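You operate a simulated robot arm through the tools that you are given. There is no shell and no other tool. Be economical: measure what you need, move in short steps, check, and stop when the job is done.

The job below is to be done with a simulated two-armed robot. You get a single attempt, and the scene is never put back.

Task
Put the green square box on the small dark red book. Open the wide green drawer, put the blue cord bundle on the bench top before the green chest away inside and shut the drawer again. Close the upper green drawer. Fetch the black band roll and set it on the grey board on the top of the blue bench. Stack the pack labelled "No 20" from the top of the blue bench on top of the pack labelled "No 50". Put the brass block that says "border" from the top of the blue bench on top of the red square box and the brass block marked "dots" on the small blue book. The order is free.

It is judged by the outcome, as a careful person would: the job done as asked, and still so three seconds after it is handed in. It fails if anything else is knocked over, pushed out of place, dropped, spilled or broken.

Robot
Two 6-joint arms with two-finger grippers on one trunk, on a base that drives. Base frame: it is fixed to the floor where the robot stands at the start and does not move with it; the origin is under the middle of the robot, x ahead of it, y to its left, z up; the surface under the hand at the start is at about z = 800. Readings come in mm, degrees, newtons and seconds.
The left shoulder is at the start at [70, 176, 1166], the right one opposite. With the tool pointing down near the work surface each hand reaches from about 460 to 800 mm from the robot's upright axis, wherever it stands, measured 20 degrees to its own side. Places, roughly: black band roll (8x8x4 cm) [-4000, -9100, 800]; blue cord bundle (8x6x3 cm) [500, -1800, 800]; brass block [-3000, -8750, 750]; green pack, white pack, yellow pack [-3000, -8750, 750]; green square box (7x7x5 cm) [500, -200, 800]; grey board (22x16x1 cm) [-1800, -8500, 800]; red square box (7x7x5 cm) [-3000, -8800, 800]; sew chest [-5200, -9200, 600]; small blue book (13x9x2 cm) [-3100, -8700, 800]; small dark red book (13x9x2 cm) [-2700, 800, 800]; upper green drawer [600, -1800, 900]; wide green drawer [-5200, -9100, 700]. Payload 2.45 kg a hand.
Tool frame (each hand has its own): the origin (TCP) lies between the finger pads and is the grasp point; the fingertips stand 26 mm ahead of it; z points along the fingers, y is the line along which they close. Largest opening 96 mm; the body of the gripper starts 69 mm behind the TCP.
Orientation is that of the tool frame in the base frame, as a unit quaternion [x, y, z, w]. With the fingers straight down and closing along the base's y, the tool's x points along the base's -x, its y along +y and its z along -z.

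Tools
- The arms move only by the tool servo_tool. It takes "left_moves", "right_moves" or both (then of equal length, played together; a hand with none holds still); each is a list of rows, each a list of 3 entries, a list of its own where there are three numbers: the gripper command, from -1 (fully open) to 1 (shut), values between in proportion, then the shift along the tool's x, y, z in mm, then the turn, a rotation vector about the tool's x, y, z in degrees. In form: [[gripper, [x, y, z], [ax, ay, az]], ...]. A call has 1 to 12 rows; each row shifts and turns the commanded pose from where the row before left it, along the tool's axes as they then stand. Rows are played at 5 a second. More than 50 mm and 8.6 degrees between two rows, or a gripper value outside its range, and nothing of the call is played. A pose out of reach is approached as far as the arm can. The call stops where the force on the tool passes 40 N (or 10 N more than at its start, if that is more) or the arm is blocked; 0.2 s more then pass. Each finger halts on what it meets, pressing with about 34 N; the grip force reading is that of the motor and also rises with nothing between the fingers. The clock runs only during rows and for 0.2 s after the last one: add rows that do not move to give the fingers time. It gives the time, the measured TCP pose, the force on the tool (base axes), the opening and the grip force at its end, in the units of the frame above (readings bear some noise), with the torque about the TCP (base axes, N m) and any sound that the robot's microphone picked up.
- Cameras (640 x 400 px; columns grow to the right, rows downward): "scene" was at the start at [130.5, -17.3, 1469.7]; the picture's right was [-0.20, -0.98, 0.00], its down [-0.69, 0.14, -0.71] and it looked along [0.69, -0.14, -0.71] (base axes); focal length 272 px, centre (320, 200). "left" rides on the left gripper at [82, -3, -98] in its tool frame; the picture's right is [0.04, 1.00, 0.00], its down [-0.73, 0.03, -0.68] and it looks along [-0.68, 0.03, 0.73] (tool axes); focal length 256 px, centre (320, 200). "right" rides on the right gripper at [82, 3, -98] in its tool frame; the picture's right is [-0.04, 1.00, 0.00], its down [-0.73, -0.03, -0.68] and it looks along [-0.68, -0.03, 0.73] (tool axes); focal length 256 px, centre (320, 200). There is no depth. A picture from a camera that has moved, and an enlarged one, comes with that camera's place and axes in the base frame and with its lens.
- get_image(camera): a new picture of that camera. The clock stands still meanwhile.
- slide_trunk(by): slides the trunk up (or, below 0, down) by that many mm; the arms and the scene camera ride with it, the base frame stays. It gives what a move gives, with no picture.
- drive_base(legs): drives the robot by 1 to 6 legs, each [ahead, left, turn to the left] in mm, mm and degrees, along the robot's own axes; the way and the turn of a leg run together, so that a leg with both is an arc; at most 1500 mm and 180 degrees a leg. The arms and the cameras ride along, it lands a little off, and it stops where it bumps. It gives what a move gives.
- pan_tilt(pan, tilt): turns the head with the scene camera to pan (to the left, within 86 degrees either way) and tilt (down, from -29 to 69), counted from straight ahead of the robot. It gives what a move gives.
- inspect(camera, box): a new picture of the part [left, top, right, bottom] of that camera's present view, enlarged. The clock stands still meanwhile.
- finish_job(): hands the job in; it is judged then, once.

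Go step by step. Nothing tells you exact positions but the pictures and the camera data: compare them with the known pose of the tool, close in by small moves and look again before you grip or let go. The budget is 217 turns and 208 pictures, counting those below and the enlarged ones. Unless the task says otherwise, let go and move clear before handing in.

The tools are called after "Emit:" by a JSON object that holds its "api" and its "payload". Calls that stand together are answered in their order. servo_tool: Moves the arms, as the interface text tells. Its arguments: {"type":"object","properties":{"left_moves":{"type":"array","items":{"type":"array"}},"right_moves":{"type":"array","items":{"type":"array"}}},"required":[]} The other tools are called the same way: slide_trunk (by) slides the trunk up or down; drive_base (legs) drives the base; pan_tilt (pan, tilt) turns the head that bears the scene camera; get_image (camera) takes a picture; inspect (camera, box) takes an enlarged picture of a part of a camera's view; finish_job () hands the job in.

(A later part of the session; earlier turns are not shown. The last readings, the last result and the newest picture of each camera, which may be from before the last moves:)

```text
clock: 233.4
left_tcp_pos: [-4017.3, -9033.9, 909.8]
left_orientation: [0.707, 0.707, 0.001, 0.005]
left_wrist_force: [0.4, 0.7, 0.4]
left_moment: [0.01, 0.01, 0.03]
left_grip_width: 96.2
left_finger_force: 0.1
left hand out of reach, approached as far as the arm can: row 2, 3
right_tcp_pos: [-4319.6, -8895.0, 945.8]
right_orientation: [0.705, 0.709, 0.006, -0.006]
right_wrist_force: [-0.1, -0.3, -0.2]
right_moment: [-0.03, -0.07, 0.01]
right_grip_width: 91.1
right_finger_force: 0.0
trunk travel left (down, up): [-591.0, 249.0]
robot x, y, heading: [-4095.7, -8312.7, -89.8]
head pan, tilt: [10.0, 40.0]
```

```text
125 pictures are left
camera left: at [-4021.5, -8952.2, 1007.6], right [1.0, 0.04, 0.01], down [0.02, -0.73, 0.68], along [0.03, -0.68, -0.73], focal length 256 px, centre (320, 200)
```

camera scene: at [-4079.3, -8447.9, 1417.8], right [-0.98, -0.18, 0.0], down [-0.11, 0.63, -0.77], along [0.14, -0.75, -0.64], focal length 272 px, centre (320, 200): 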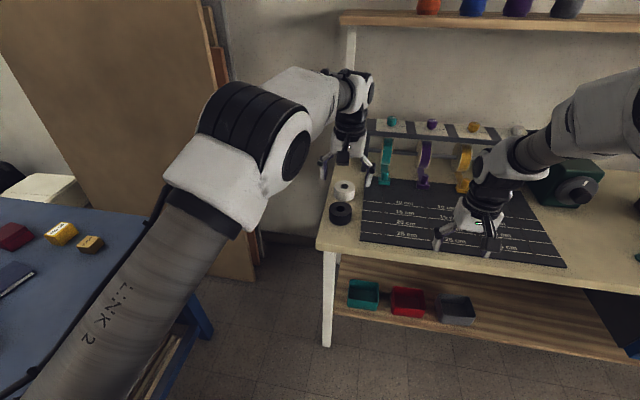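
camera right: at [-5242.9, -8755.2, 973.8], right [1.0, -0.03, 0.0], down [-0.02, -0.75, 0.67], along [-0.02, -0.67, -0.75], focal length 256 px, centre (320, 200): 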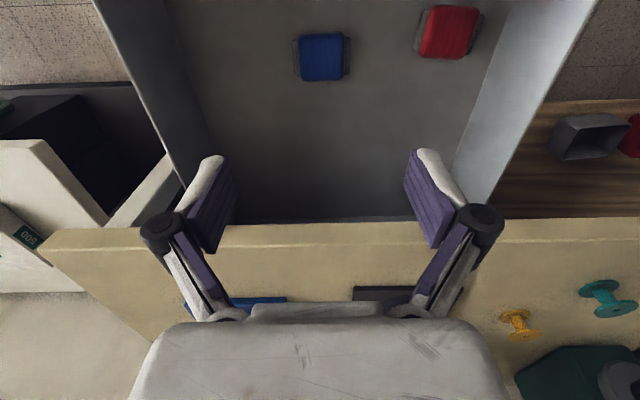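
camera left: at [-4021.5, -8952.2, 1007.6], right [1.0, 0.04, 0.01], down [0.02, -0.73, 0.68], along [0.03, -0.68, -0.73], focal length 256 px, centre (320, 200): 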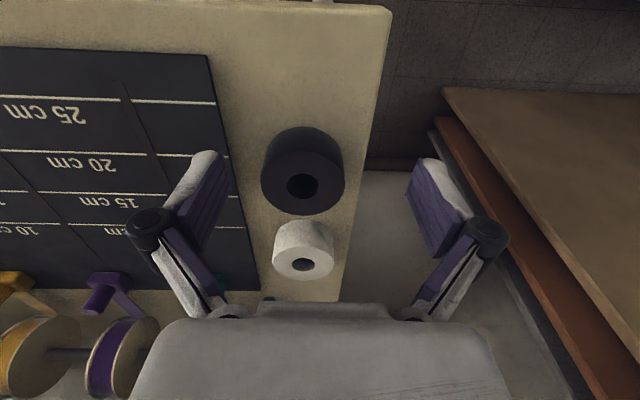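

Arm near its limit here; I'll raise a little, shift the base right and forward, and come back to the roll.

Emit:
{"api": "servo_tool", "payload": {"left_moves": [[-1, [0, 0, -40], [0, 0, 0]], [-1, [0, 0, -30], [0, 0, 0]]]}}

Emit:
{"api": "drive_base", "payload": {"legs": [[60, -90, 0]]}}

Emit:
{"api": "servo_tool", "payload": {"left_moves": [[-1, [0, 40, 0], [0, 0, 0]], [-1, [0, 37, 0], [0, 0, 0]], [-1, [0, 0, 40], [0, 0, 0]], [-1, [0, 0, 30], [0, 0, 0]], [-1, [0, 0, 0], [0, 0, 0]]]}}

Emit:
{"api": "get_image", "payload": {"camera": "left"}}

```text
clock: 234.0
left_tcp_pos: [-4018.2, -9035.3, 979.7]
left_orientation: [0.707, 0.708, 0.002, 0.004]
left_wrist_force: [0.1, 0.7, -0.1]
left_moment: [0.01, 0.02, 0.03]
left_grip_width: 96.0
left_finger_force: 0.2
right_tcp_pos: [-4319.4, -8895.5, 946.4]
right_orientation: [0.705, 0.709, 0.006, -0.007]
right_wrist_force: [-0.5, 0.1, -0.5]
right_moment: [0.0, 0.01, 0.02]
right_grip_width: 91.0
right_finger_force: 0.0
trunk travel left (down, up): [-591.0, 249.0]
robot x, y, heading: [-4094.6, -8312.2, -89.8]
head pan, tilt: [10.0, 40.0]
```

```text
clock: 235.2
left_tcp_pos: [-4108.3, -9093.4, 980.1]
left_orientation: [0.707, 0.707, 0.002, 0.005]
left_wrist_force: [0.0, 0.0, -0.4]
left_moment: [0.04, 0.0, 0.0]
left_grip_width: 96.0
left_finger_force: 0.1
right_tcp_pos: [-4411.1, -8954.1, 945.2]
right_orientation: [0.706, 0.708, 0.006, -0.006]
right_wrist_force: [-0.5, 0.3, -0.3]
right_moment: [0.02, -0.03, 0.02]
right_grip_width: 91.0
right_finger_force: 0.1
trunk travel left (down, up): [-591.0, 249.0]
robot x, y, heading: [-4186.8, -8372.6, -89.8]
head pan, tilt: [10.0, 40.0]
```

```text
clock: 236.3
left_tcp_pos: [-4030.6, -9093.5, 909.6]
left_orientation: [0.706, 0.708, 0.001, 0.005]
left_wrist_force: [0.2, -0.6, 0.3]
left_moment: [0.0, 0.0, -0.02]
left_grip_width: 95.8
left_finger_force: 0.1
right_tcp_pos: [-4409.3, -8955.0, 945.8]
right_orientation: [0.705, 0.709, 0.006, -0.007]
right_wrist_force: [0.5, 0.1, 0.2]
right_moment: [0.04, 0.02, -0.01]
right_grip_width: 91.3
right_finger_force: 0.1
trunk travel left (down, up): [-591.0, 249.0]
robot x, y, heading: [-4185.9, -8373.0, -89.7]
head pan, tilt: [10.0, 40.0]
```

```text
124 pictures are left
camera left: at [-4035.3, -9012.1, 1007.0], right [1.0, 0.04, 0.01], down [0.02, -0.73, 0.68], along [0.03, -0.68, -0.73], focal length 256 px, centre (320, 200)
```

left: 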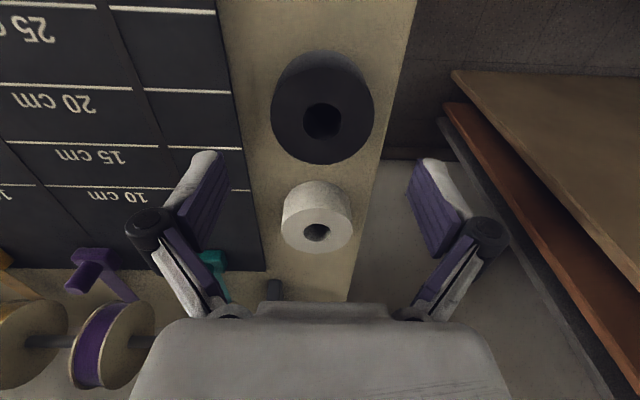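

Centred on the roll. Descending and gripping.

Emit:
{"api": "servo_tool", "payload": {"left_moves": [[-1, [0, 0, 30], [0, 0, 0]], [-1, [0, 0, 30], [0, 0, 0]], [-1, [0, 0, 18], [0, 0, 0]], [-1, [0, 0, 0], [0, 0, 0]], [1, [0, 0, 0], [0, 0, 0]], [1, [0, 0, 0], [0, 0, 0]], [1, [0, 0, 0], [0, 0, 0]], [1, [0, 0, -40], [0, 0, 0]], [1, [0, 0, -40], [0, 0, 0]], [1, [0, 0, -40], [0, 0, 0]], [1, [0, 0, -40], [0, 0, 0]], [1, [0, 0, -40], [0, 0, 0]]]}}

Emit:
{"api": "get_image", "payload": {"camera": "left"}}

```text
clock: 238.9
left_tcp_pos: [-4030.6, -9091.0, 1033.7]
left_orientation: [0.707, 0.707, 0.001, 0.006]
left_wrist_force: [-0.4, 0.0, -0.7]
left_moment: [-0.02, 0.0, 0.02]
left_grip_width: 72.7
left_finger_force: 34.0
right_tcp_pos: [-4410.0, -8952.8, 945.9]
right_orientation: [0.705, 0.709, 0.006, -0.006]
right_wrist_force: [-0.7, 0.8, 0.1]
right_moment: [0.0, -0.01, 0.0]
right_grip_width: 90.9
right_finger_force: 0.0
trunk travel left (down, up): [-591.0, 249.0]
robot x, y, heading: [-4185.6, -8371.7, -89.7]
head pan, tilt: [10.0, 40.0]
```

```text
123 pictures are left
camera left: at [-4033.4, -9009.3, 1131.0], right [1.0, 0.04, 0.01], down [0.02, -0.73, 0.68], along [0.03, -0.68, -0.73], focal length 256 px, centre (320, 200)
```

left: 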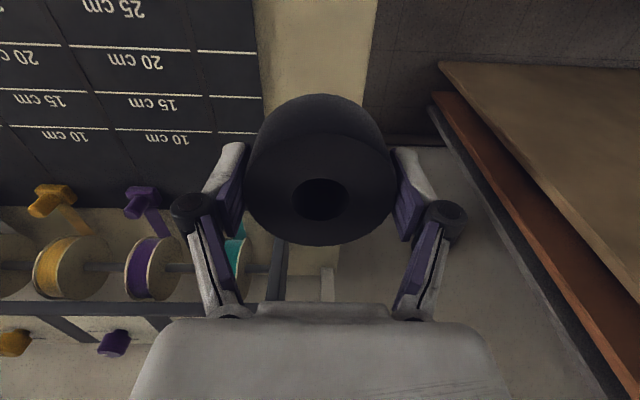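

Roll held. Backing off and strafing along the blue bench to the grey board.

Emit:
{"api": "drive_base", "payload": {"legs": [[-880, 0, 0], [0, 1150, 0], [0, 1030, 0]]}}

Emit:
{"api": "pan_tilt", "payload": {"pan": 0, "tilt": 30}}

Emit:
{"api": "get_image", "payload": {"camera": "scene"}}

```text
clock: 254.4
left_tcp_pos: [-1784.4, -8233.9, 1032.5]
left_orientation: [0.709, 0.706, 0.003, 0.005]
left_wrist_force: [-0.6, -0.6, -0.2]
left_moment: [0.02, -0.02, 0.01]
left_grip_width: 72.4
left_finger_force: 33.7
right_tcp_pos: [-2164.8, -8094.5, 945.5]
right_orientation: [0.707, 0.707, 0.006, -0.006]
right_wrist_force: [-0.4, 1.0, -0.5]
right_moment: [-0.02, -0.01, -0.01]
right_grip_width: 91.2
right_finger_force: 0.1
trunk travel left (down, up): [-591.0, 249.0]
robot x, y, heading: [-1937.6, -7513.8, -90.0]
head pan, tilt: [10.0, 40.0]
```

```text
clock: 255.1
left_tcp_pos: [-1785.3, -8234.6, 1033.3]
left_orientation: [0.708, 0.706, 0.002, 0.004]
left_wrist_force: [-0.3, 0.1, -0.3]
left_moment: [0.0, 0.01, 0.0]
left_grip_width: 72.8
left_finger_force: 33.3
right_tcp_pos: [-2164.0, -8096.1, 946.5]
right_orientation: [0.707, 0.707, 0.005, -0.007]
right_wrist_force: [-0.5, -0.7, 0.5]
right_moment: [0.01, 0.02, -0.03]
right_grip_width: 91.4
right_finger_force: 0.0
trunk travel left (down, up): [-591.0, 249.0]
robot x, y, heading: [-1936.9, -7511.2, -90.0]
head pan, tilt: [0.0, 30.0]
```

```text
122 pictures are left
camera scene: at [-1937.1, -7655.4, 1433.1], right [-1.0, 0.0, 0.0], down [0.0, 0.5, -0.87], along [0.0, -0.87, -0.5], focal length 272 px, centre (320, 200)
```

scene: 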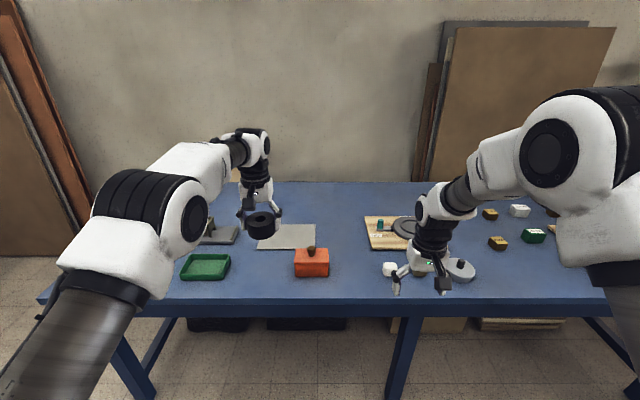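

Emit:
{"api": "inspect", "payload": {"camera": "scene", "box": [180, 190, 350, 290]}}

Emit:
{"api": "inspect", "payload": {"camera": "scene", "box": [350, 180, 590, 300]}}

```text
3.76 times, centred on (265, 240) of scene
camera zoom: at [-1937.1, -7655.4, 1433.1], right [-1.0, 0.0, 0.0], down [0.0, 0.5, -0.87], along [0.0, -0.87, -0.5], focal length 1024 px, centre (527, 49)
```

zoom: 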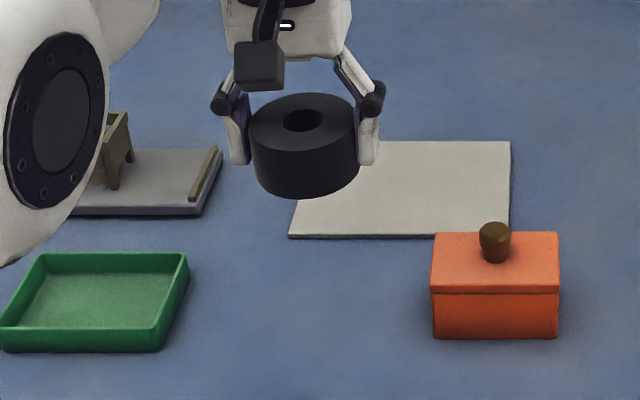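

```text
2.67 times, centred on (470, 240) of scene
camera zoom: at [-1937.1, -7655.4, 1433.1], right [-1.0, 0.0, 0.0], down [0.0, 0.5, -0.87], along [0.0, -0.87, -0.5], focal length 725 px, centre (-80, 93)
```

zoom: 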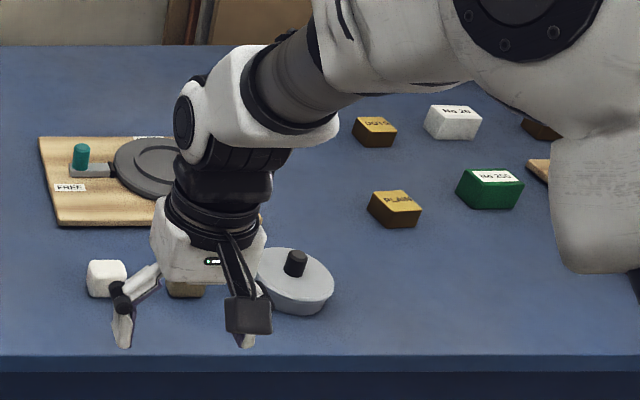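

Board centre is about (-1812, -8467). Moving the roll over it.

Emit:
{"api": "drive_base", "payload": {"legs": [[233, -27, 0]]}}

Emit:
{"api": "pan_tilt", "payload": {"pan": 15, "tilt": 45}}

Emit:
{"api": "inspect", "payload": {"camera": "scene", "box": [220, 120, 420, 270]}}

Emit:
{"api": "get_image", "payload": {"camera": "left"}}

```text
clock: 256.9
left_tcp_pos: [-1805.4, -8466.5, 1033.9]
left_orientation: [0.707, 0.707, 0.001, 0.005]
left_wrist_force: [0.7, -0.6, -0.9]
left_moment: [-0.01, 0.0, 0.0]
left_grip_width: 72.9
left_finger_force: 33.8
right_tcp_pos: [-2189.6, -8329.8, 946.9]
right_orientation: [0.705, 0.709, 0.007, -0.007]
right_wrist_force: [-0.8, -0.1, 0.3]
right_moment: [-0.01, -0.02, -0.02]
right_grip_width: 91.3
right_finger_force: 0.1
trunk travel left (down, up): [-591.0, 249.0]
robot x, y, heading: [-1964.0, -7748.1, -89.6]
head pan, tilt: [0.0, 30.0]
```

```text
clock: 257.6
left_tcp_pos: [-1807.2, -8467.8, 1033.0]
left_orientation: [0.706, 0.708, 0.001, 0.006]
left_wrist_force: [0.2, -0.2, -0.5]
left_moment: [0.02, -0.01, 0.0]
left_grip_width: 72.7
left_finger_force: 33.7
right_tcp_pos: [-2188.5, -8329.8, 945.7]
right_orientation: [0.705, 0.709, 0.006, -0.006]
right_wrist_force: [0.6, 0.6, -0.3]
right_moment: [-0.01, -0.01, -0.02]
right_grip_width: 91.3
right_finger_force: 0.1
trunk travel left (down, up): [-591.0, 249.0]
robot x, y, heading: [-1967.7, -7744.9, -89.9]
head pan, tilt: [15.0, 45.0]
```

```text
2.67 times, centred on (320, 195) of scene
camera zoom: at [-1942.1, -7876.9, 1410.6], right [-0.97, -0.26, 0.0], down [-0.19, 0.68, -0.71], along [0.19, -0.68, -0.71], focal length 725 px, centre (320, 213)
```

zoom: 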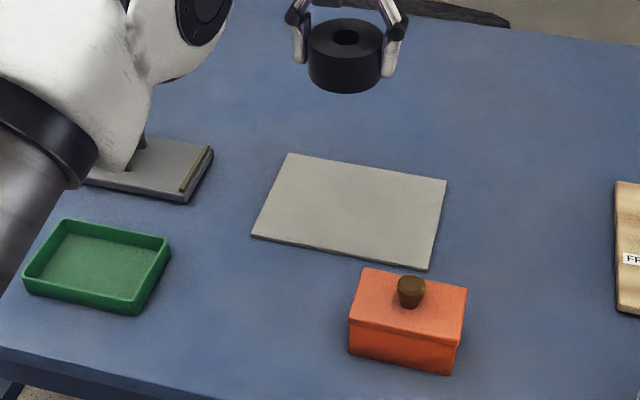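

```text
118 pictures are left
camera left: at [-1811.6, -8385.3, 1130.1], right [1.0, 0.04, 0.01], down [0.02, -0.73, 0.68], along [0.03, -0.68, -0.73], focal length 256 px, centre (320, 200)
```

left: 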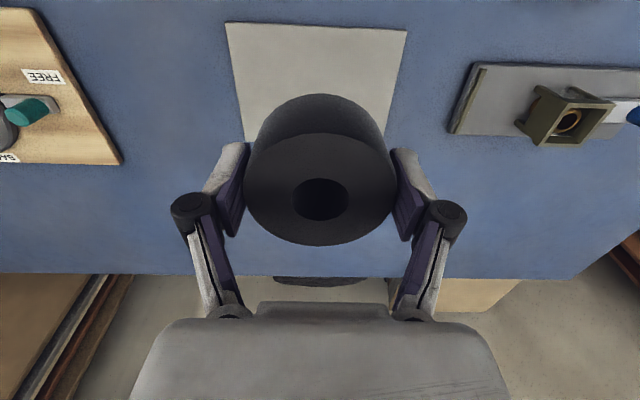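

The wrist view shows the blue bench top is lower (z ≈ 750), which puts the board centre at (-1808, -8528). Moving forward 60 mm and lowering.

Emit:
{"api": "drive_base", "payload": {"legs": [[60, 0, 0]]}}

Emit:
{"api": "servo_tool", "payload": {"left_moves": [[1, [0, 0, 40], [0, 0, 0]], [1, [0, 0, 40], [0, 0, 0]], [1, [0, 0, 40], [0, 0, 0]], [1, [0, 0, 40], [0, 0, 0]], [1, [0, 0, 30], [0, 0, 0]], [1, [0, 0, 0], [0, 0, 0]]]}}

Emit:
{"api": "inspect", "payload": {"camera": "scene", "box": [220, 100, 420, 250]}}

Emit:
{"api": "get_image", "payload": {"camera": "left"}}

```text
clock: 258.6
left_tcp_pos: [-1806.4, -8527.0, 1033.3]
left_orientation: [0.706, 0.708, 0.001, 0.005]
left_wrist_force: [0.4, -0.3, -0.9]
left_moment: [0.0, 0.01, -0.02]
left_grip_width: 72.7
left_finger_force: 34.4
right_tcp_pos: [-2186.9, -8390.3, 945.7]
right_orientation: [0.705, 0.709, 0.005, -0.006]
right_wrist_force: [-0.8, 0.6, -0.5]
right_moment: [0.0, -0.03, -0.01]
right_grip_width: 91.2
right_finger_force: 0.1
trunk travel left (down, up): [-591.0, 249.0]
robot x, y, heading: [-1965.7, -7806.3, -89.9]
head pan, tilt: [15.0, 45.0]
```

```text
clock: 260.0
left_tcp_pos: [-1802.0, -8527.6, 843.8]
left_orientation: [0.706, 0.708, 0.001, 0.004]
left_wrist_force: [0.3, 0.0, -1.1]
left_moment: [-0.02, -0.01, -0.01]
left_grip_width: 72.8
left_finger_force: 34.3
right_tcp_pos: [-2188.6, -8389.5, 946.8]
right_orientation: [0.705, 0.709, 0.005, -0.006]
right_wrist_force: [0.5, 0.1, 0.3]
right_moment: [0.0, 0.0, 0.02]
right_grip_width: 91.2
right_finger_force: 0.0
trunk travel left (down, up): [-591.0, 249.0]
robot x, y, heading: [-1964.8, -7809.6, -89.9]
head pan, tilt: [15.0, 45.0]
```

```text
2.67 times, centred on (320, 175) of scene
camera zoom: at [-1941.9, -7936.4, 1410.7], right [-0.96, -0.26, 0.0], down [-0.19, 0.68, -0.71], along [0.19, -0.68, -0.71], focal length 725 px, centre (320, 267)
```

zoom: 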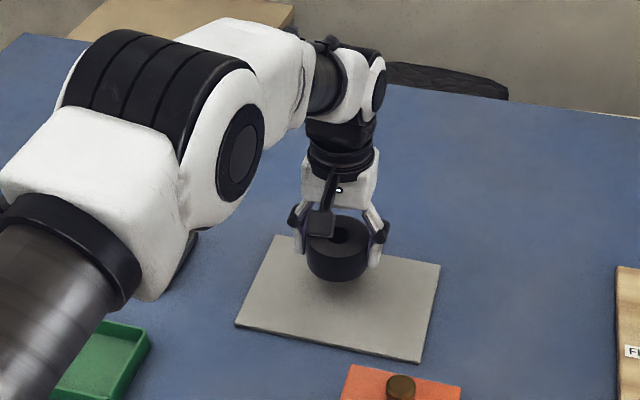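

```text
116 pictures are left
camera left: at [-1806.3, -8445.4, 941.2], right [1.0, 0.04, 0.01], down [0.02, -0.73, 0.68], along [0.03, -0.68, -0.73], focal length 256 px, centre (320, 200)
```

left: 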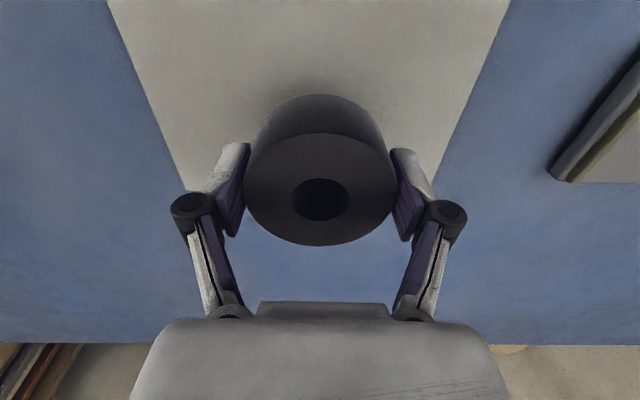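

Well placed over the board. Lowering to contact.

Emit:
{"api": "servo_tool", "payload": {"left_moves": [[1, [0, -3, 25], [0, 0, 0]], [1, [0, 0, 15], [0, 0, 0]], [1, [0, 0, 3], [0, 0, 0]], [1, [0, 0, 3], [0, 0, 0]], [1, [0, 0, 3], [0, 0, 0]], [1, [0, 0, 0], [0, 0, 0]]]}}

Emit:
{"api": "inspect", "payload": {"camera": "scene", "box": [260, 150, 380, 240]}}

```text
clock: 261.4
left_tcp_pos: [-1806.6, -8528.2, 799.8]
left_orientation: [0.706, 0.708, -0.001, 0.009]
left_wrist_force: [4.5, -9.5, 32.1]
left_moment: [0.09, -0.08, 0.0]
left_grip_width: 73.0
left_finger_force: 34.7
right_tcp_pos: [-2187.0, -8389.1, 947.8]
right_orientation: [0.705, 0.709, 0.005, -0.005]
right_wrist_force: [0.3, 0.2, 0.0]
right_moment: [0.0, -0.04, -0.02]
right_grip_width: 91.2
right_finger_force: 0.0
trunk travel left (down, up): [-591.0, 249.0]
robot x, y, heading: [-1961.2, -7805.1, -89.5]
head pan, tilt: [15.0, 45.0]
```

```text
4.44 times, centred on (320, 195) of scene
camera zoom: at [-1942.2, -7933.4, 1411.4], right [-0.96, -0.26, 0.0], down [-0.19, 0.68, -0.71], along [0.19, -0.68, -0.71], focal length 1209 px, centre (320, 222)
```

zoom: 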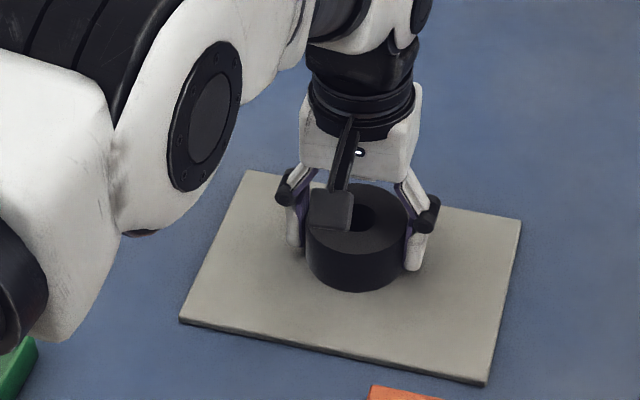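

The roll sits on the board. Easing, releasing and rising.

Emit:
{"api": "servo_tool", "payload": {"left_moves": [[1, [0, 0, -4], [0, 0, 0]], [0.2, [0, 0, 0], [0, 0, 0]], [-0.9, [0, 0, 0], [0, 0, 0]], [-1, [0, 0, 0], [0, 0, 0]], [-1, [0, 0, -30], [0, 0, 0]], [-1, [0, 0, -40], [0, 0, 0]], [-1, [0, 0, -40], [0, 0, 0]], [-1, [0, 0, -40], [0, 0, 0]], [-1, [0, 0, -40], [0, 0, 0]], [-1, [0, 0, 0], [0, 0, 0]]]}}

Emit:
{"api": "get_image", "payload": {"camera": "left"}}

```text
clock: 263.6
left_tcp_pos: [-1811.6, -8528.6, 987.6]
left_orientation: [0.706, 0.708, 0.002, 0.004]
left_wrist_force: [-0.3, -0.8, 0.3]
left_moment: [0.02, 0.01, -0.02]
left_grip_width: 96.0
left_finger_force: 0.1
right_tcp_pos: [-2188.8, -8390.0, 946.3]
right_orientation: [0.706, 0.709, 0.006, -0.006]
right_wrist_force: [-0.3, 0.5, -0.1]
right_moment: [-0.03, 0.02, -0.01]
right_grip_width: 91.3
right_finger_force: 0.1
trunk travel left (down, up): [-591.0, 249.0]
robot x, y, heading: [-1963.4, -7806.8, -90.0]
head pan, tilt: [15.0, 45.0]
```

```text
114 pictures are left
camera left: at [-1816.1, -8446.9, 1085.2], right [1.0, 0.04, 0.01], down [0.02, -0.73, 0.68], along [0.03, -0.68, -0.73], focal length 256 px, centre (320, 200)
```

left: 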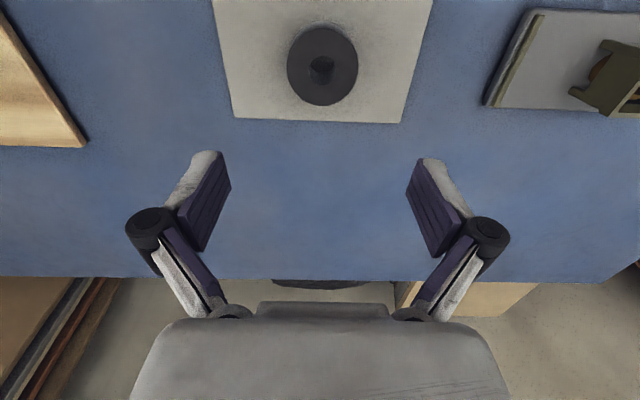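

Roll is on the board. Next, the packs and brass blocks around (-3000, -8750): back off, strafe right and look.

Emit:
{"api": "drive_base", "payload": {"legs": [[-250, 0, 0], [0, -1000, 0]]}}

Emit:
{"api": "pan_tilt", "payload": {"pan": 0, "tilt": 35}}

Emit:
{"api": "get_image", "payload": {"camera": "scene"}}

Emit:
{"api": "inspect", "payload": {"camera": "scene", "box": [220, 130, 420, 255]}}

```text
clock: 270.2
left_tcp_pos: [-2841.5, -8284.8, 988.2]
left_orientation: [0.711, 0.703, 0.001, 0.004]
left_wrist_force: [0.6, -0.2, -0.3]
left_moment: [-0.03, 0.01, 0.03]
left_grip_width: 96.1
left_finger_force: 0.1
right_tcp_pos: [-3214.2, -8142.6, 946.1]
right_orientation: [0.71, 0.704, 0.007, -0.006]
right_wrist_force: [0.5, -0.2, 0.1]
right_moment: [-0.01, 0.01, 0.03]
right_grip_width: 90.8
right_finger_force: 0.1
trunk travel left (down, up): [-591.0, 249.0]
robot x, y, heading: [-2980.6, -7564.4, -90.8]
head pan, tilt: [15.0, 45.0]
```

```text
clock: 271.0
left_tcp_pos: [-2840.0, -8284.7, 988.5]
left_orientation: [0.711, 0.703, 0.001, 0.005]
left_wrist_force: [0.8, 0.6, -0.3]
left_moment: [-0.03, -0.02, 0.01]
left_grip_width: 96.0
left_finger_force: 0.0
right_tcp_pos: [-3214.8, -8142.8, 945.0]
right_orientation: [0.71, 0.704, 0.007, -0.007]
right_wrist_force: [0.5, 0.3, 0.0]
right_moment: [-0.03, -0.01, 0.03]
right_grip_width: 91.3
right_finger_force: 0.1
trunk travel left (down, up): [-591.0, 249.0]
robot x, y, heading: [-2983.0, -7561.7, -90.7]
head pan, tilt: [0.0, 35.0]
```

```text
113 pictures are left
camera scene: at [-2983.0, -7702.1, 1425.3], right [-1.0, 0.01, 0.0], down [0.01, 0.57, -0.82], along [-0.01, -0.82, -0.57], focal length 272 px, centre (320, 200)
```

scene: 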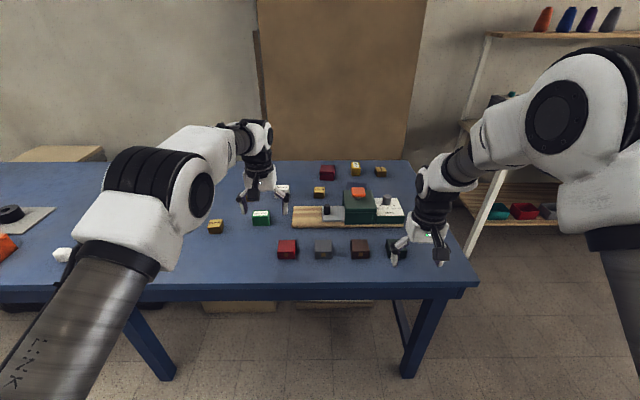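

```text
3.20 times, centred on (320, 192) of scene
camera zoom: at [-2983.0, -7702.1, 1425.3], right [-1.0, 0.01, 0.0], down [0.01, 0.57, -0.82], along [-0.01, -0.82, -0.57], focal length 870 px, centre (320, 224)
```

zoom: 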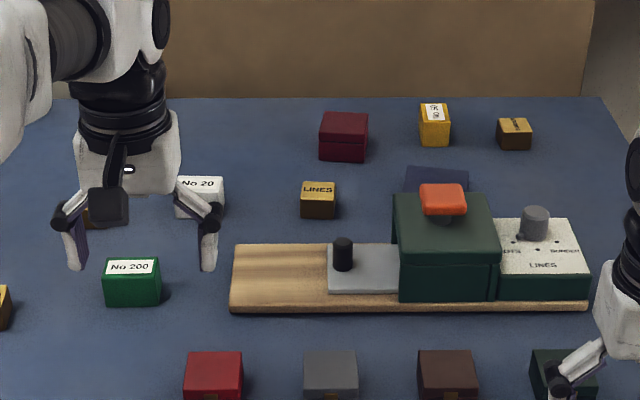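

The target objects are partly hidden by the left hand. I'll pull the left hand aside and take a fuller look.

Emit:
{"api": "servo_tool", "payload": {"left_moves": [[-1, [40, 25, 0], [0, 0, 0]], [-1, [40, 25, 0], [0, 0, 0]], [-1, [40, 25, 0], [0, 0, 0]], [-1, [40, 25, 0], [0, 0, 0]], [-1, [0, 0, 0], [0, 0, 0]]]}}

Emit:
{"api": "inspect", "payload": {"camera": "scene", "box": [180, 140, 340, 240]}}

Emit:
{"api": "inspect", "payload": {"camera": "scene", "box": [300, 150, 420, 225]}}

```text
clock: 272.2
left_tcp_pos: [-2741.3, -8126.7, 985.2]
left_orientation: [0.712, 0.703, 0.003, 0.005]
left_wrist_force: [-0.1, -0.6, -0.5]
left_moment: [-0.02, 0.0, 0.0]
left_grip_width: 95.9
left_finger_force: 0.0
right_tcp_pos: [-3215.0, -8143.6, 944.9]
right_orientation: [0.711, 0.704, 0.006, -0.006]
right_wrist_force: [-0.4, -0.1, 0.4]
right_moment: [0.03, -0.01, 0.01]
right_grip_width: 91.0
right_finger_force: 0.1
trunk travel left (down, up): [-591.0, 249.0]
robot x, y, heading: [-2978.6, -7563.2, -91.0]
head pan, tilt: [0.0, 35.0]
```

```text
4.00 times, centred on (260, 190) of scene
camera zoom: at [-2984.2, -7703.6, 1425.2], right [-1.0, 0.01, 0.0], down [0.01, 0.57, -0.82], along [-0.01, -0.82, -0.57], focal length 1088 px, centre (560, 240)
```

zoom: 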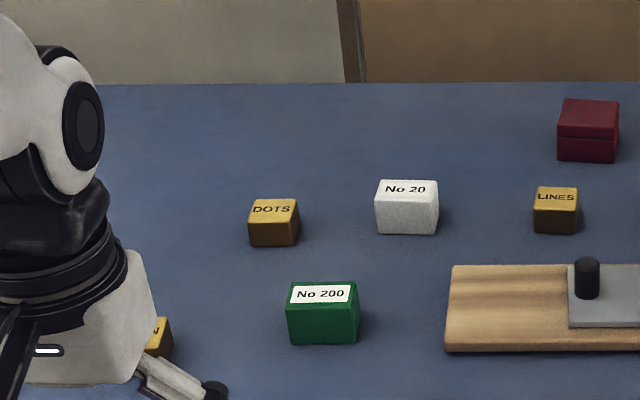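

```text
5.33 times, centred on (360, 188) of scene
camera zoom: at [-2984.2, -7703.6, 1425.2], right [-1.0, 0.01, 0.0], down [0.01, 0.57, -0.82], along [-0.01, -0.82, -0.57], focal length 1451 px, centre (107, 267)
```

zoom: 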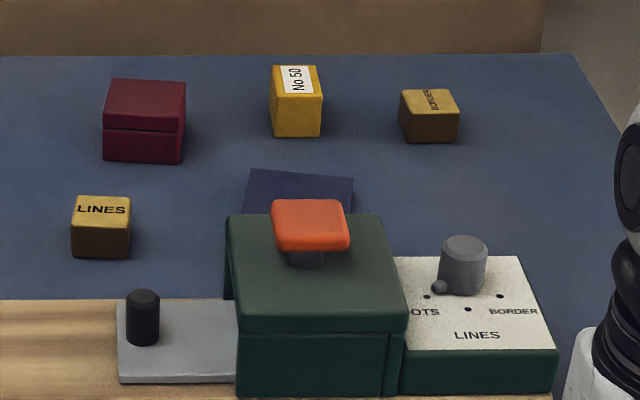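

I can now identify everything: DOTS ≈ (-2695,-8651), No 20 ≈ (-2834,-8682), No 50 ≈ (-3167,-8873), BORDER ≈ (-3289,-8863), red box ≈ (-3030,-8853), blue book ≈ (-3150,-8705). I check how far the robot's base sticks out to know how near I can drive.

Emit:
{"api": "pan_tilt", "payload": {"pan": 0, "tilt": 69}}

Emit:
{"api": "get_image", "payload": {"camera": "scene"}}

```text
clock: 273.2
left_tcp_pos: [-2740.8, -8126.3, 986.5]
left_orientation: [0.711, 0.703, 0.001, 0.006]
left_wrist_force: [-0.3, 0.6, 1.2]
left_moment: [0.01, -0.04, 0.01]
left_grip_width: 96.0
left_finger_force: 0.0
right_tcp_pos: [-3215.5, -8141.4, 946.4]
right_orientation: [0.71, 0.704, 0.006, -0.006]
right_wrist_force: [-0.1, 0.6, 0.7]
right_moment: [-0.02, 0.0, -0.01]
right_grip_width: 91.3
right_finger_force: 0.0
trunk travel left (down, up): [-591.0, 249.0]
robot x, y, heading: [-2983.2, -7563.7, -90.7]
head pan, tilt: [0.0, 68.8]
```

```text
109 pictures are left
camera scene: at [-2982.9, -7670.1, 1381.8], right [-1.0, 0.01, 0.0], down [0.01, 0.93, -0.36], along [0.0, -0.36, -0.93], focal length 272 px, centre (320, 200)
```

scene: 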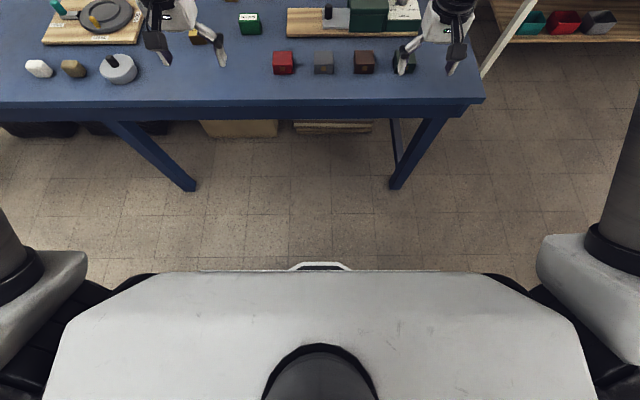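

The base is low and sticks out ~280 mm ahead; the chest only ~150 mm, so I can come close to the bench. I'll first fetch the DOTS block with the right hand from the front.

Emit:
{"api": "drive_base", "payload": {"legs": [[377, 343, 0.7]]}}

Emit:
{"api": "pan_tilt", "payload": {"pan": -5, "tilt": 45}}

Emit:
{"api": "get_image", "payload": {"camera": "right"}}

Emit:
{"api": "get_image", "payload": {"camera": "scene"}}

```text
clock: 276.2
left_tcp_pos: [-2390.1, -8508.7, 987.7]
left_orientation: [0.705, 0.709, 0.002, 0.004]
left_wrist_force: [-0.1, 0.8, 0.5]
left_moment: [-0.05, -0.01, -0.01]
left_grip_width: 96.1
left_finger_force: 0.2
right_tcp_pos: [-2864.6, -8533.5, 945.5]
right_orientation: [0.703, 0.711, 0.006, -0.007]
right_wrist_force: [0.5, -0.5, 0.4]
right_moment: [-0.03, -0.03, -0.03]
right_grip_width: 91.1
right_finger_force: 0.1
trunk travel left (down, up): [-591.0, 249.0]
robot x, y, heading: [-2640.2, -7950.2, -89.4]
head pan, tilt: [0.0, 68.8]
```

```text
clock: 277.1
left_tcp_pos: [-2390.0, -8509.0, 985.4]
left_orientation: [0.705, 0.709, 0.001, 0.005]
left_wrist_force: [0.0, 0.7, -0.7]
left_moment: [0.01, 0.02, 0.03]
left_grip_width: 95.8
left_finger_force: 0.0
right_tcp_pos: [-2865.0, -8534.2, 946.4]
right_orientation: [0.703, 0.711, 0.006, -0.005]
right_wrist_force: [-0.5, -0.4, -0.4]
right_moment: [0.02, -0.01, -0.03]
right_grip_width: 91.4
right_finger_force: 0.1
trunk travel left (down, up): [-591.0, 249.0]
robot x, y, heading: [-2643.6, -7950.2, -89.4]
head pan, tilt: [-5.0, 45.0]
```

```text
108 pictures are left
camera right: at [-2861.7, -8454.0, 1045.6], right [1.0, -0.03, 0.0], down [-0.02, -0.74, 0.67], along [-0.02, -0.67, -0.75], focal length 256 px, centre (320, 200)
```

right: 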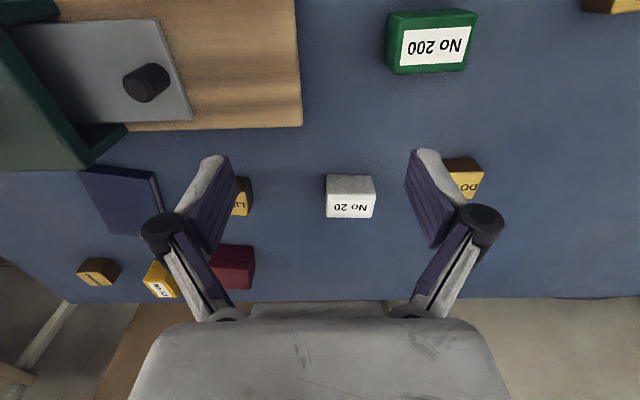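

```text
107 pictures are left
camera scene: at [-2648.4, -8081.8, 1410.5], right [-1.0, 0.08, 0.0], down [0.06, 0.71, -0.71], along [-0.05, -0.7, -0.71], focal length 272 px, centre (320, 200)
```

scene: 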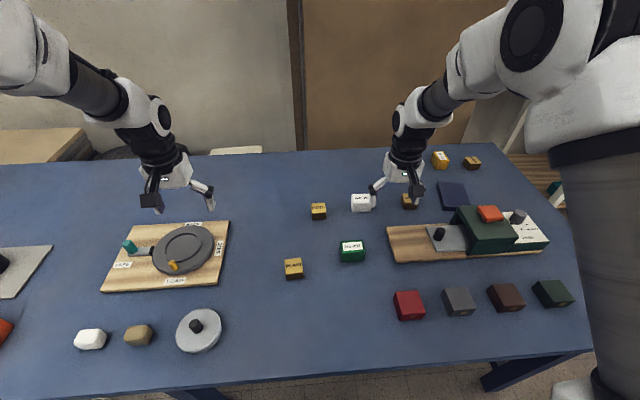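

DOTS is at about (-2692, -8650). Moving the right hand above it.

Emit:
{"api": "servo_tool", "payload": {"right_moves": [[-1, [-23, 34, 0], [0, 0, 0]], [-1, [-23, 34, 0], [0, 0, 0]], [-1, [-23, 34, 0], [0, 0, 0]], [-1, [-23, 35, 0], [0, 0, 0]], [-1, [-23, 35, 0], [0, 0, 0]], [-1, [0, 0, 30], [0, 0, 0]], [-1, [0, 0, 30], [0, 0, 0]], [-1, [0, 0, 0], [0, 0, 0]]]}}

Emit:
{"api": "get_image", "payload": {"camera": "right"}}

```text
clock: 278.9
left_tcp_pos: [-2390.4, -8508.4, 985.9]
left_orientation: [0.706, 0.709, 0.001, 0.004]
left_wrist_force: [0.5, -0.1, -0.4]
left_moment: [0.01, 0.0, 0.03]
left_grip_width: 95.9
left_finger_force: 0.1
right_tcp_pos: [-2693.6, -8648.6, 883.4]
right_orientation: [0.703, 0.711, 0.006, -0.007]
right_wrist_force: [0.5, 0.2, 0.9]
right_moment: [-0.02, 0.0, 0.0]
right_grip_width: 96.0
right_finger_force: 0.2
trunk travel left (down, up): [-591.0, 249.0]
robot x, y, heading: [-2642.0, -7949.1, -89.7]
head pan, tilt: [-5.0, 45.0]
```

```text
106 pictures are left
camera right: at [-2690.8, -8568.5, 983.0], right [1.0, -0.03, 0.0], down [-0.02, -0.75, 0.67], along [-0.02, -0.67, -0.75], focal length 256 px, centre (320, 200)
```

right: 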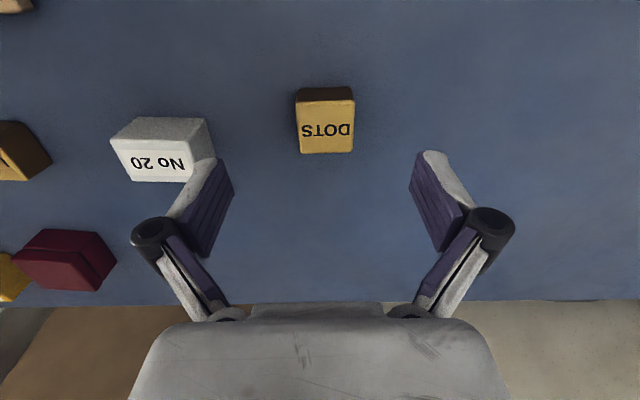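

Emit:
{"api": "servo_tool", "payload": {"right_moves": [[-0.6, [-14, 2, 30], [0, 0, 0]], [-0.6, [0, 0, 30], [0, 0, 0]], [-0.6, [0, 0, 25], [0, 0, 0]], [-0.6, [0, 0, 6], [0, 0, 0]], [-0.6, [0, 0, 0], [0, 0, 0]]]}}

Emit:
{"api": "get_image", "payload": {"camera": "right"}}

```text
clock: 280.1
left_tcp_pos: [-2389.9, -8508.6, 986.6]
left_orientation: [0.705, 0.709, 0.002, 0.005]
left_wrist_force: [-0.3, -1.3, -0.5]
left_moment: [0.01, 0.0, -0.03]
left_grip_width: 96.2
left_finger_force: 0.0
right_tcp_pos: [-2688.8, -8658.6, 792.7]
right_orientation: [0.703, 0.711, 0.006, -0.006]
right_wrist_force: [0.0, -0.3, 0.4]
right_moment: [0.0, 0.02, -0.02]
right_grip_width: 76.8
right_finger_force: 0.0
trunk travel left (down, up): [-591.0, 249.0]
robot x, y, heading: [-2641.4, -7949.6, -89.7]
head pan, tilt: [-5.0, 45.0]
```

```text
105 pictures are left
camera right: at [-2686.1, -8579.6, 892.0], right [1.0, -0.03, 0.0], down [-0.02, -0.75, 0.67], along [-0.02, -0.67, -0.75], focal length 256 px, centre (320, 200)
```

right: 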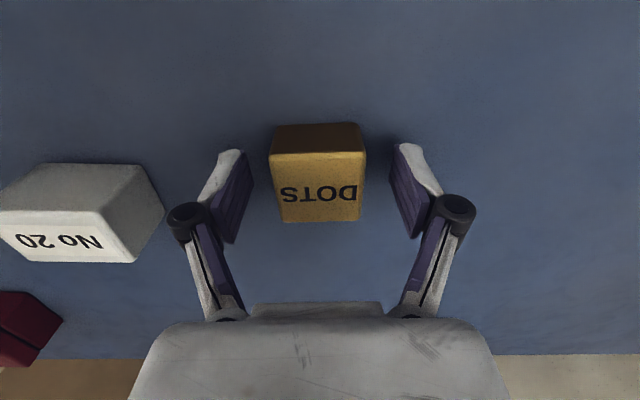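

Emit:
{"api": "servo_tool", "payload": {"right_moves": [[-0.6, [-3, 0, 3], [0, 0, 0]], [1, [0, 0, 0], [0, 0, 0]], [1, [0, 0, 0], [0, 0, 0]], [1, [0, 0, 0], [0, 0, 0]], [1, [0, 0, -40], [0, 0, 0]], [1, [0, 0, -40], [0, 0, 0]], [1, [0, 0, -40], [0, 0, 0]], [1, [0, 0, -40], [0, 0, 0]], [1, [0, 0, 0], [0, 0, 0]]]}}

Emit:
{"api": "get_image", "payload": {"camera": "right"}}

```text
clock: 282.1
left_tcp_pos: [-2390.5, -8510.1, 985.0]
left_orientation: [0.705, 0.709, 0.001, 0.004]
left_wrist_force: [-0.3, -0.3, -0.4]
left_moment: [0.04, -0.01, 0.01]
left_grip_width: 95.9
left_finger_force: 0.1
right_tcp_pos: [-2689.3, -8666.3, 950.4]
right_orientation: [0.703, 0.711, 0.007, -0.007]
right_wrist_force: [-0.8, -1.1, -5.6]
right_moment: [0.03, -0.01, -0.02]
right_grip_width: 45.8
right_finger_force: 34.6
trunk travel left (down, up): [-591.0, 249.0]
robot x, y, heading: [-2643.1, -7947.8, -89.5]
head pan, tilt: [-5.0, 45.0]
```

```text
104 pictures are left
camera right: at [-2686.7, -8587.3, 1049.6], right [1.0, -0.03, 0.0], down [-0.02, -0.75, 0.67], along [-0.02, -0.67, -0.75], focal length 256 px, centre (320, 200)
```

right: 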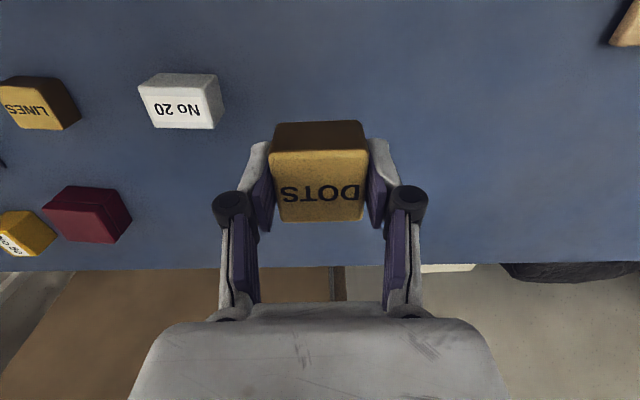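

DOTS held. Raising and strafing right toward the blue book.

Emit:
{"api": "servo_tool", "payload": {"right_moves": [[1, [10, 0, -40], [0, 0, 0]], [1, [10, 0, -30], [0, 0, 0]], [1, [0, -25, 0], [0, 0, 0]], [1, [0, -25, 0], [0, 0, 0]], [1, [0, -25, 0], [0, 0, 0]]]}}

Emit:
{"api": "drive_base", "payload": {"legs": [[0, -320, -0.4]]}}

Emit:
{"api": "get_image", "payload": {"camera": "right"}}

Emit:
{"api": "get_image", "payload": {"camera": "scene"}}

```text
clock: 283.3
left_tcp_pos: [-2390.9, -8508.5, 985.8]
left_orientation: [0.705, 0.709, 0.002, 0.005]
left_wrist_force: [0.4, -0.5, 0.4]
left_moment: [0.02, 0.01, 0.03]
left_grip_width: 96.1
left_finger_force: 0.1
right_tcp_pos: [-2766.0, -8645.0, 1020.5]
right_orientation: [0.704, 0.71, 0.006, -0.005]
right_wrist_force: [-1.0, 0.3, -4.7]
right_moment: [0.03, -0.04, -0.02]
right_grip_width: 45.4
right_finger_force: 34.2
trunk travel left (down, up): [-591.0, 249.0]
robot x, y, heading: [-2643.8, -7948.1, -89.7]
head pan, tilt: [-5.0, 45.0]
```

```text
clock: 285.4
left_tcp_pos: [-2715.7, -8512.9, 986.2]
left_orientation: [0.709, 0.705, 0.001, 0.005]
left_wrist_force: [0.4, -0.5, 0.3]
left_moment: [-0.06, 0.05, -0.04]
left_grip_width: 96.1
left_finger_force: 0.0
right_tcp_pos: [-3091.1, -8646.0, 1021.1]
right_orientation: [0.708, 0.706, 0.006, -0.006]
right_wrist_force: [-0.4, -0.3, -4.8]
right_moment: [0.04, 0.0, 0.02]
right_grip_width: 45.7
right_finger_force: 33.7
trunk travel left (down, up): [-591.0, 249.0]
robot x, y, heading: [-2959.6, -7949.9, -90.4]
head pan, tilt: [-5.0, 45.0]
```

```text
103 pictures are left
camera right: at [-3087.6, -8566.0, 1120.4], right [1.0, -0.04, 0.0], down [-0.03, -0.75, 0.67], along [-0.03, -0.67, -0.75], focal length 256 px, centre (320, 200)
```

right: 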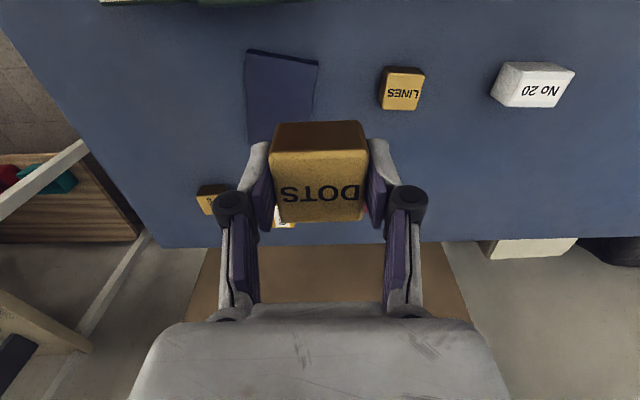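

```text
102 pictures are left
camera scene: at [-2968.3, -8083.9, 1410.5], right [-1.0, 0.09, 0.0], down [0.06, 0.7, -0.71], along [-0.06, -0.7, -0.71], focal length 272 px, centre (320, 200)
```

scene: 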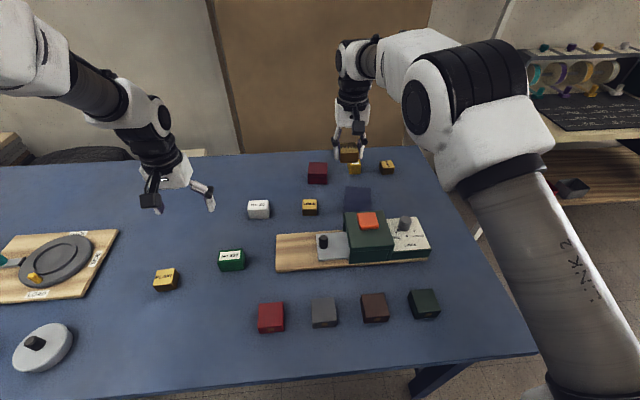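

The book's centre comes out at (-3152, -8706). Driving 60 mm nearer and moving over it.

Emit:
{"api": "drive_base", "payload": {"legs": [[60, 0, 0.4]]}}

Emit:
{"api": "servo_tool", "payload": {"right_moves": [[1, [0, -30, 0], [0, 0, 0]], [1, [0, -33, 0], [0, 0, 0]], [1, [0, 0, 40], [0, 0, 0]], [1, [0, 0, 40], [0, 0, 0]], [1, [0, 0, 40], [0, 0, 0]], [1, [0, 0, 0], [0, 0, 0]]]}}

Emit:
{"api": "get_image", "payload": {"camera": "right"}}

Emit:
{"api": "inspect", "payload": {"camera": "scene", "box": [290, 100, 450, 220]}}

```text
clock: 286.4
left_tcp_pos: [-2709.6, -8570.0, 986.9]
left_orientation: [0.706, 0.708, 0.0, 0.005]
left_wrist_force: [0.6, -0.1, 0.4]
left_moment: [0.03, 0.01, 0.02]
left_grip_width: 95.8
left_finger_force: 0.1
right_tcp_pos: [-3086.0, -8704.6, 1020.8]
right_orientation: [0.705, 0.709, 0.006, -0.007]
right_wrist_force: [0.2, -0.3, -5.0]
right_moment: [0.04, -0.03, 0.0]
right_grip_width: 45.5
right_finger_force: 33.7
trunk travel left (down, up): [-591.0, 249.0]
robot x, y, heading: [-2958.2, -8011.3, -89.8]
head pan, tilt: [-5.0, 45.0]
```

```text
clock: 287.8
left_tcp_pos: [-2711.3, -8571.3, 985.8]
left_orientation: [0.706, 0.708, 0.002, 0.005]
left_wrist_force: [0.6, 0.5, -0.1]
left_moment: [-0.01, -0.03, -0.01]
left_grip_width: 95.8
left_finger_force: 0.1
right_tcp_pos: [-3146.9, -8706.4, 900.8]
right_orientation: [0.705, 0.709, 0.007, -0.007]
right_wrist_force: [0.1, 0.5, -5.9]
right_moment: [0.0, 0.0, -0.01]
right_grip_width: 46.0
right_finger_force: 33.9
trunk travel left (down, up): [-591.0, 249.0]
robot x, y, heading: [-2963.3, -8006.1, -89.6]
head pan, tilt: [-5.0, 45.0]
```

```text
101 pictures are left
camera right: at [-3143.3, -8627.3, 999.8], right [1.0, -0.03, 0.0], down [-0.02, -0.75, 0.67], along [-0.02, -0.67, -0.75], focal length 256 px, centre (320, 200)
```

right: 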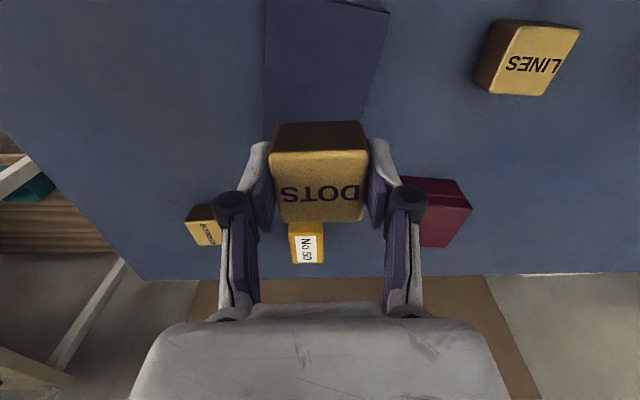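

```text
3.33 times, centred on (370, 160) of scene
camera zoom: at [-2967.0, -8143.0, 1410.6], right [-1.0, 0.08, 0.0], down [0.06, 0.7, -0.71], along [-0.06, -0.7, -0.71], focal length 907 px, centre (153, 333)
```

zoom: 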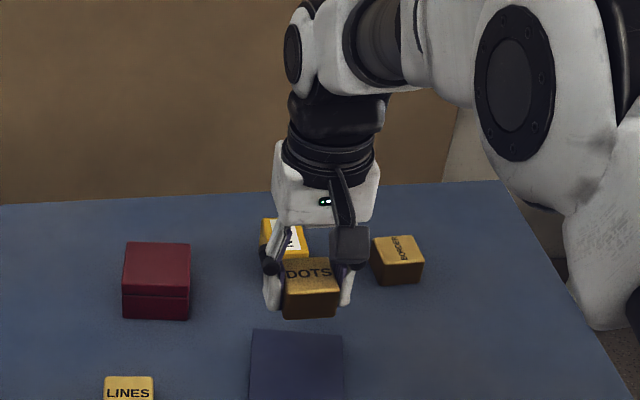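

Emit:
{"api": "servo_tool", "payload": {"right_moves": [[1, [0, -4, 35], [0, 0, 0]], [1, [0, 0, 35], [0, 0, 0]], [1, [0, 0, 8], [0, 0, 0]], [1, [0, 0, 3], [0, 0, 0]], [1, [0, 0, 3], [0, 0, 0]], [1, [0, 0, 0], [0, 0, 0]]]}}

Emit:
{"api": "get_image", "payload": {"camera": "right"}}

Emit:
{"api": "inspect", "payload": {"camera": "scene", "box": [290, 130, 450, 250]}}

```text
clock: 289.2
left_tcp_pos: [-2711.1, -8571.2, 986.0]
left_orientation: [0.706, 0.708, 0.002, 0.004]
left_wrist_force: [0.1, 0.1, -0.3]
left_moment: [-0.04, 0.0, 0.0]
left_grip_width: 95.8
left_finger_force: 0.1
right_tcp_pos: [-3151.9, -8704.2, 817.1]
right_orientation: [0.706, 0.709, 0.006, -0.006]
right_wrist_force: [-0.9, 0.5, -5.5]
right_moment: [-0.03, 0.0, 0.01]
right_grip_width: 45.8
right_finger_force: 33.3
trunk travel left (down, up): [-591.0, 249.0]
robot x, y, heading: [-2959.3, -8007.7, -89.5]
head pan, tilt: [-5.0, 45.0]
```

```text
99 pictures are left
camera right: at [-3149.1, -8625.0, 916.4], right [1.0, -0.03, 0.0], down [-0.02, -0.75, 0.67], along [-0.02, -0.67, -0.75], focal length 256 px, centre (320, 200)
```

right: 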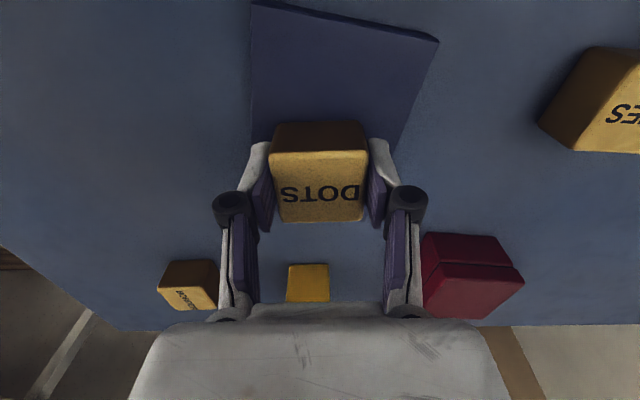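

```text
3.33 times, centred on (370, 190) of scene
camera zoom: at [-2967.3, -8143.8, 1410.5], right [-1.0, 0.08, 0.0], down [0.06, 0.71, -0.71], along [-0.06, -0.7, -0.71], focal length 907 px, centre (153, 233)
```

zoom: 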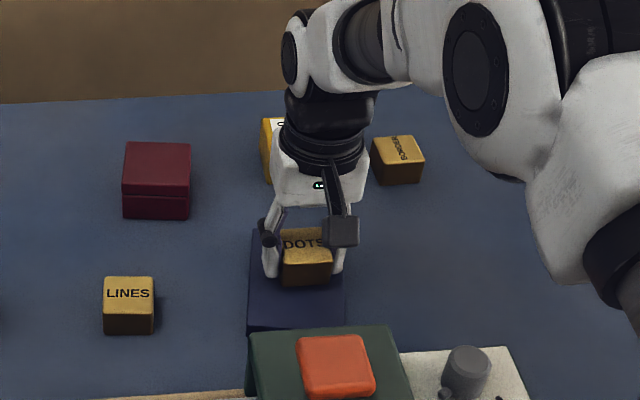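

Emit:
{"api": "servo_tool", "payload": {"right_moves": [[1, [0, 0, 3], [0, 0, 0]], [1, [0, 0, 3], [0, 0, 0]], [1, [0, 0, 2], [0, 0, 0]], [1, [0, 0, 2], [0, 0, 0]], [1, [0, 0, 0], [0, 0, 0]]]}}

```text
clock: 290.4
left_tcp_pos: [-2710.9, -8570.1, 985.9]
left_orientation: [0.706, 0.708, 0.002, 0.005]
left_wrist_force: [0.1, 0.5, -0.2]
left_moment: [0.0, -0.04, 0.0]
left_grip_width: 96.2
left_finger_force: 0.0
right_tcp_pos: [-3152.5, -8702.2, 807.4]
right_orientation: [0.706, 0.709, 0.006, -0.006]
right_wrist_force: [-0.5, -1.7, 2.3]
right_moment: [0.1, -0.03, 0.03]
right_grip_width: 45.6
right_finger_force: 33.8
trunk travel left (down, up): [-591.0, 249.0]
robot x, y, heading: [-2961.3, -8008.2, -89.9]
head pan, tilt: [-5.0, 45.0]
```

Contact. Releasing and rising.

Emit:
{"api": "servo_tool", "payload": {"right_moves": [[0.6, [0, 0, 0], [0, 0, 0]], [-0.2, [0, 0, 0], [0, 0, 0]], [-0.5, [0, 0, 0], [0, 0, 0]], [-0.5, [0, 0, -30], [0, 0, 0]], [-0.5, [0, 0, -40], [0, 0, 0]], [-0.5, [0, 0, -40], [0, 0, 0]], [-0.5, [0, 0, -40], [0, 0, 0]], [-0.5, [0, 0, -40], [0, 0, 0]], [-0.8, [0, 0, 0], [0, 0, 0]]]}}

Emit:
{"api": "get_image", "payload": {"camera": "right"}}

```text
clock: 292.4
left_tcp_pos: [-2711.5, -8571.7, 986.7]
left_orientation: [0.707, 0.708, 0.003, 0.004]
left_wrist_force: [0.2, 0.2, 0.7]
left_moment: [0.03, 0.0, 0.04]
left_grip_width: 95.9
left_finger_force: 0.1
right_tcp_pos: [-3152.2, -8706.9, 999.1]
right_orientation: [0.706, 0.709, 0.006, -0.006]
right_wrist_force: [0.6, -0.1, -0.8]
right_moment: [-0.02, 0.02, -0.01]
right_grip_width: 86.6
right_finger_force: 0.0
trunk travel left (down, up): [-591.0, 249.0]
robot x, y, heading: [-2960.8, -8008.7, -89.8]
head pan, tilt: [-5.0, 45.0]
```

```text
97 pictures are left
camera right: at [-3149.5, -8627.7, 1099.0], right [1.0, -0.03, 0.0], down [-0.02, -0.75, 0.67], along [-0.02, -0.67, -0.75], focal length 256 px, centre (320, 200)
```

right: 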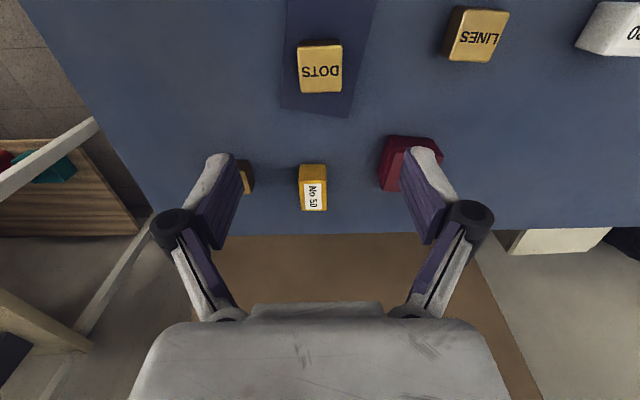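

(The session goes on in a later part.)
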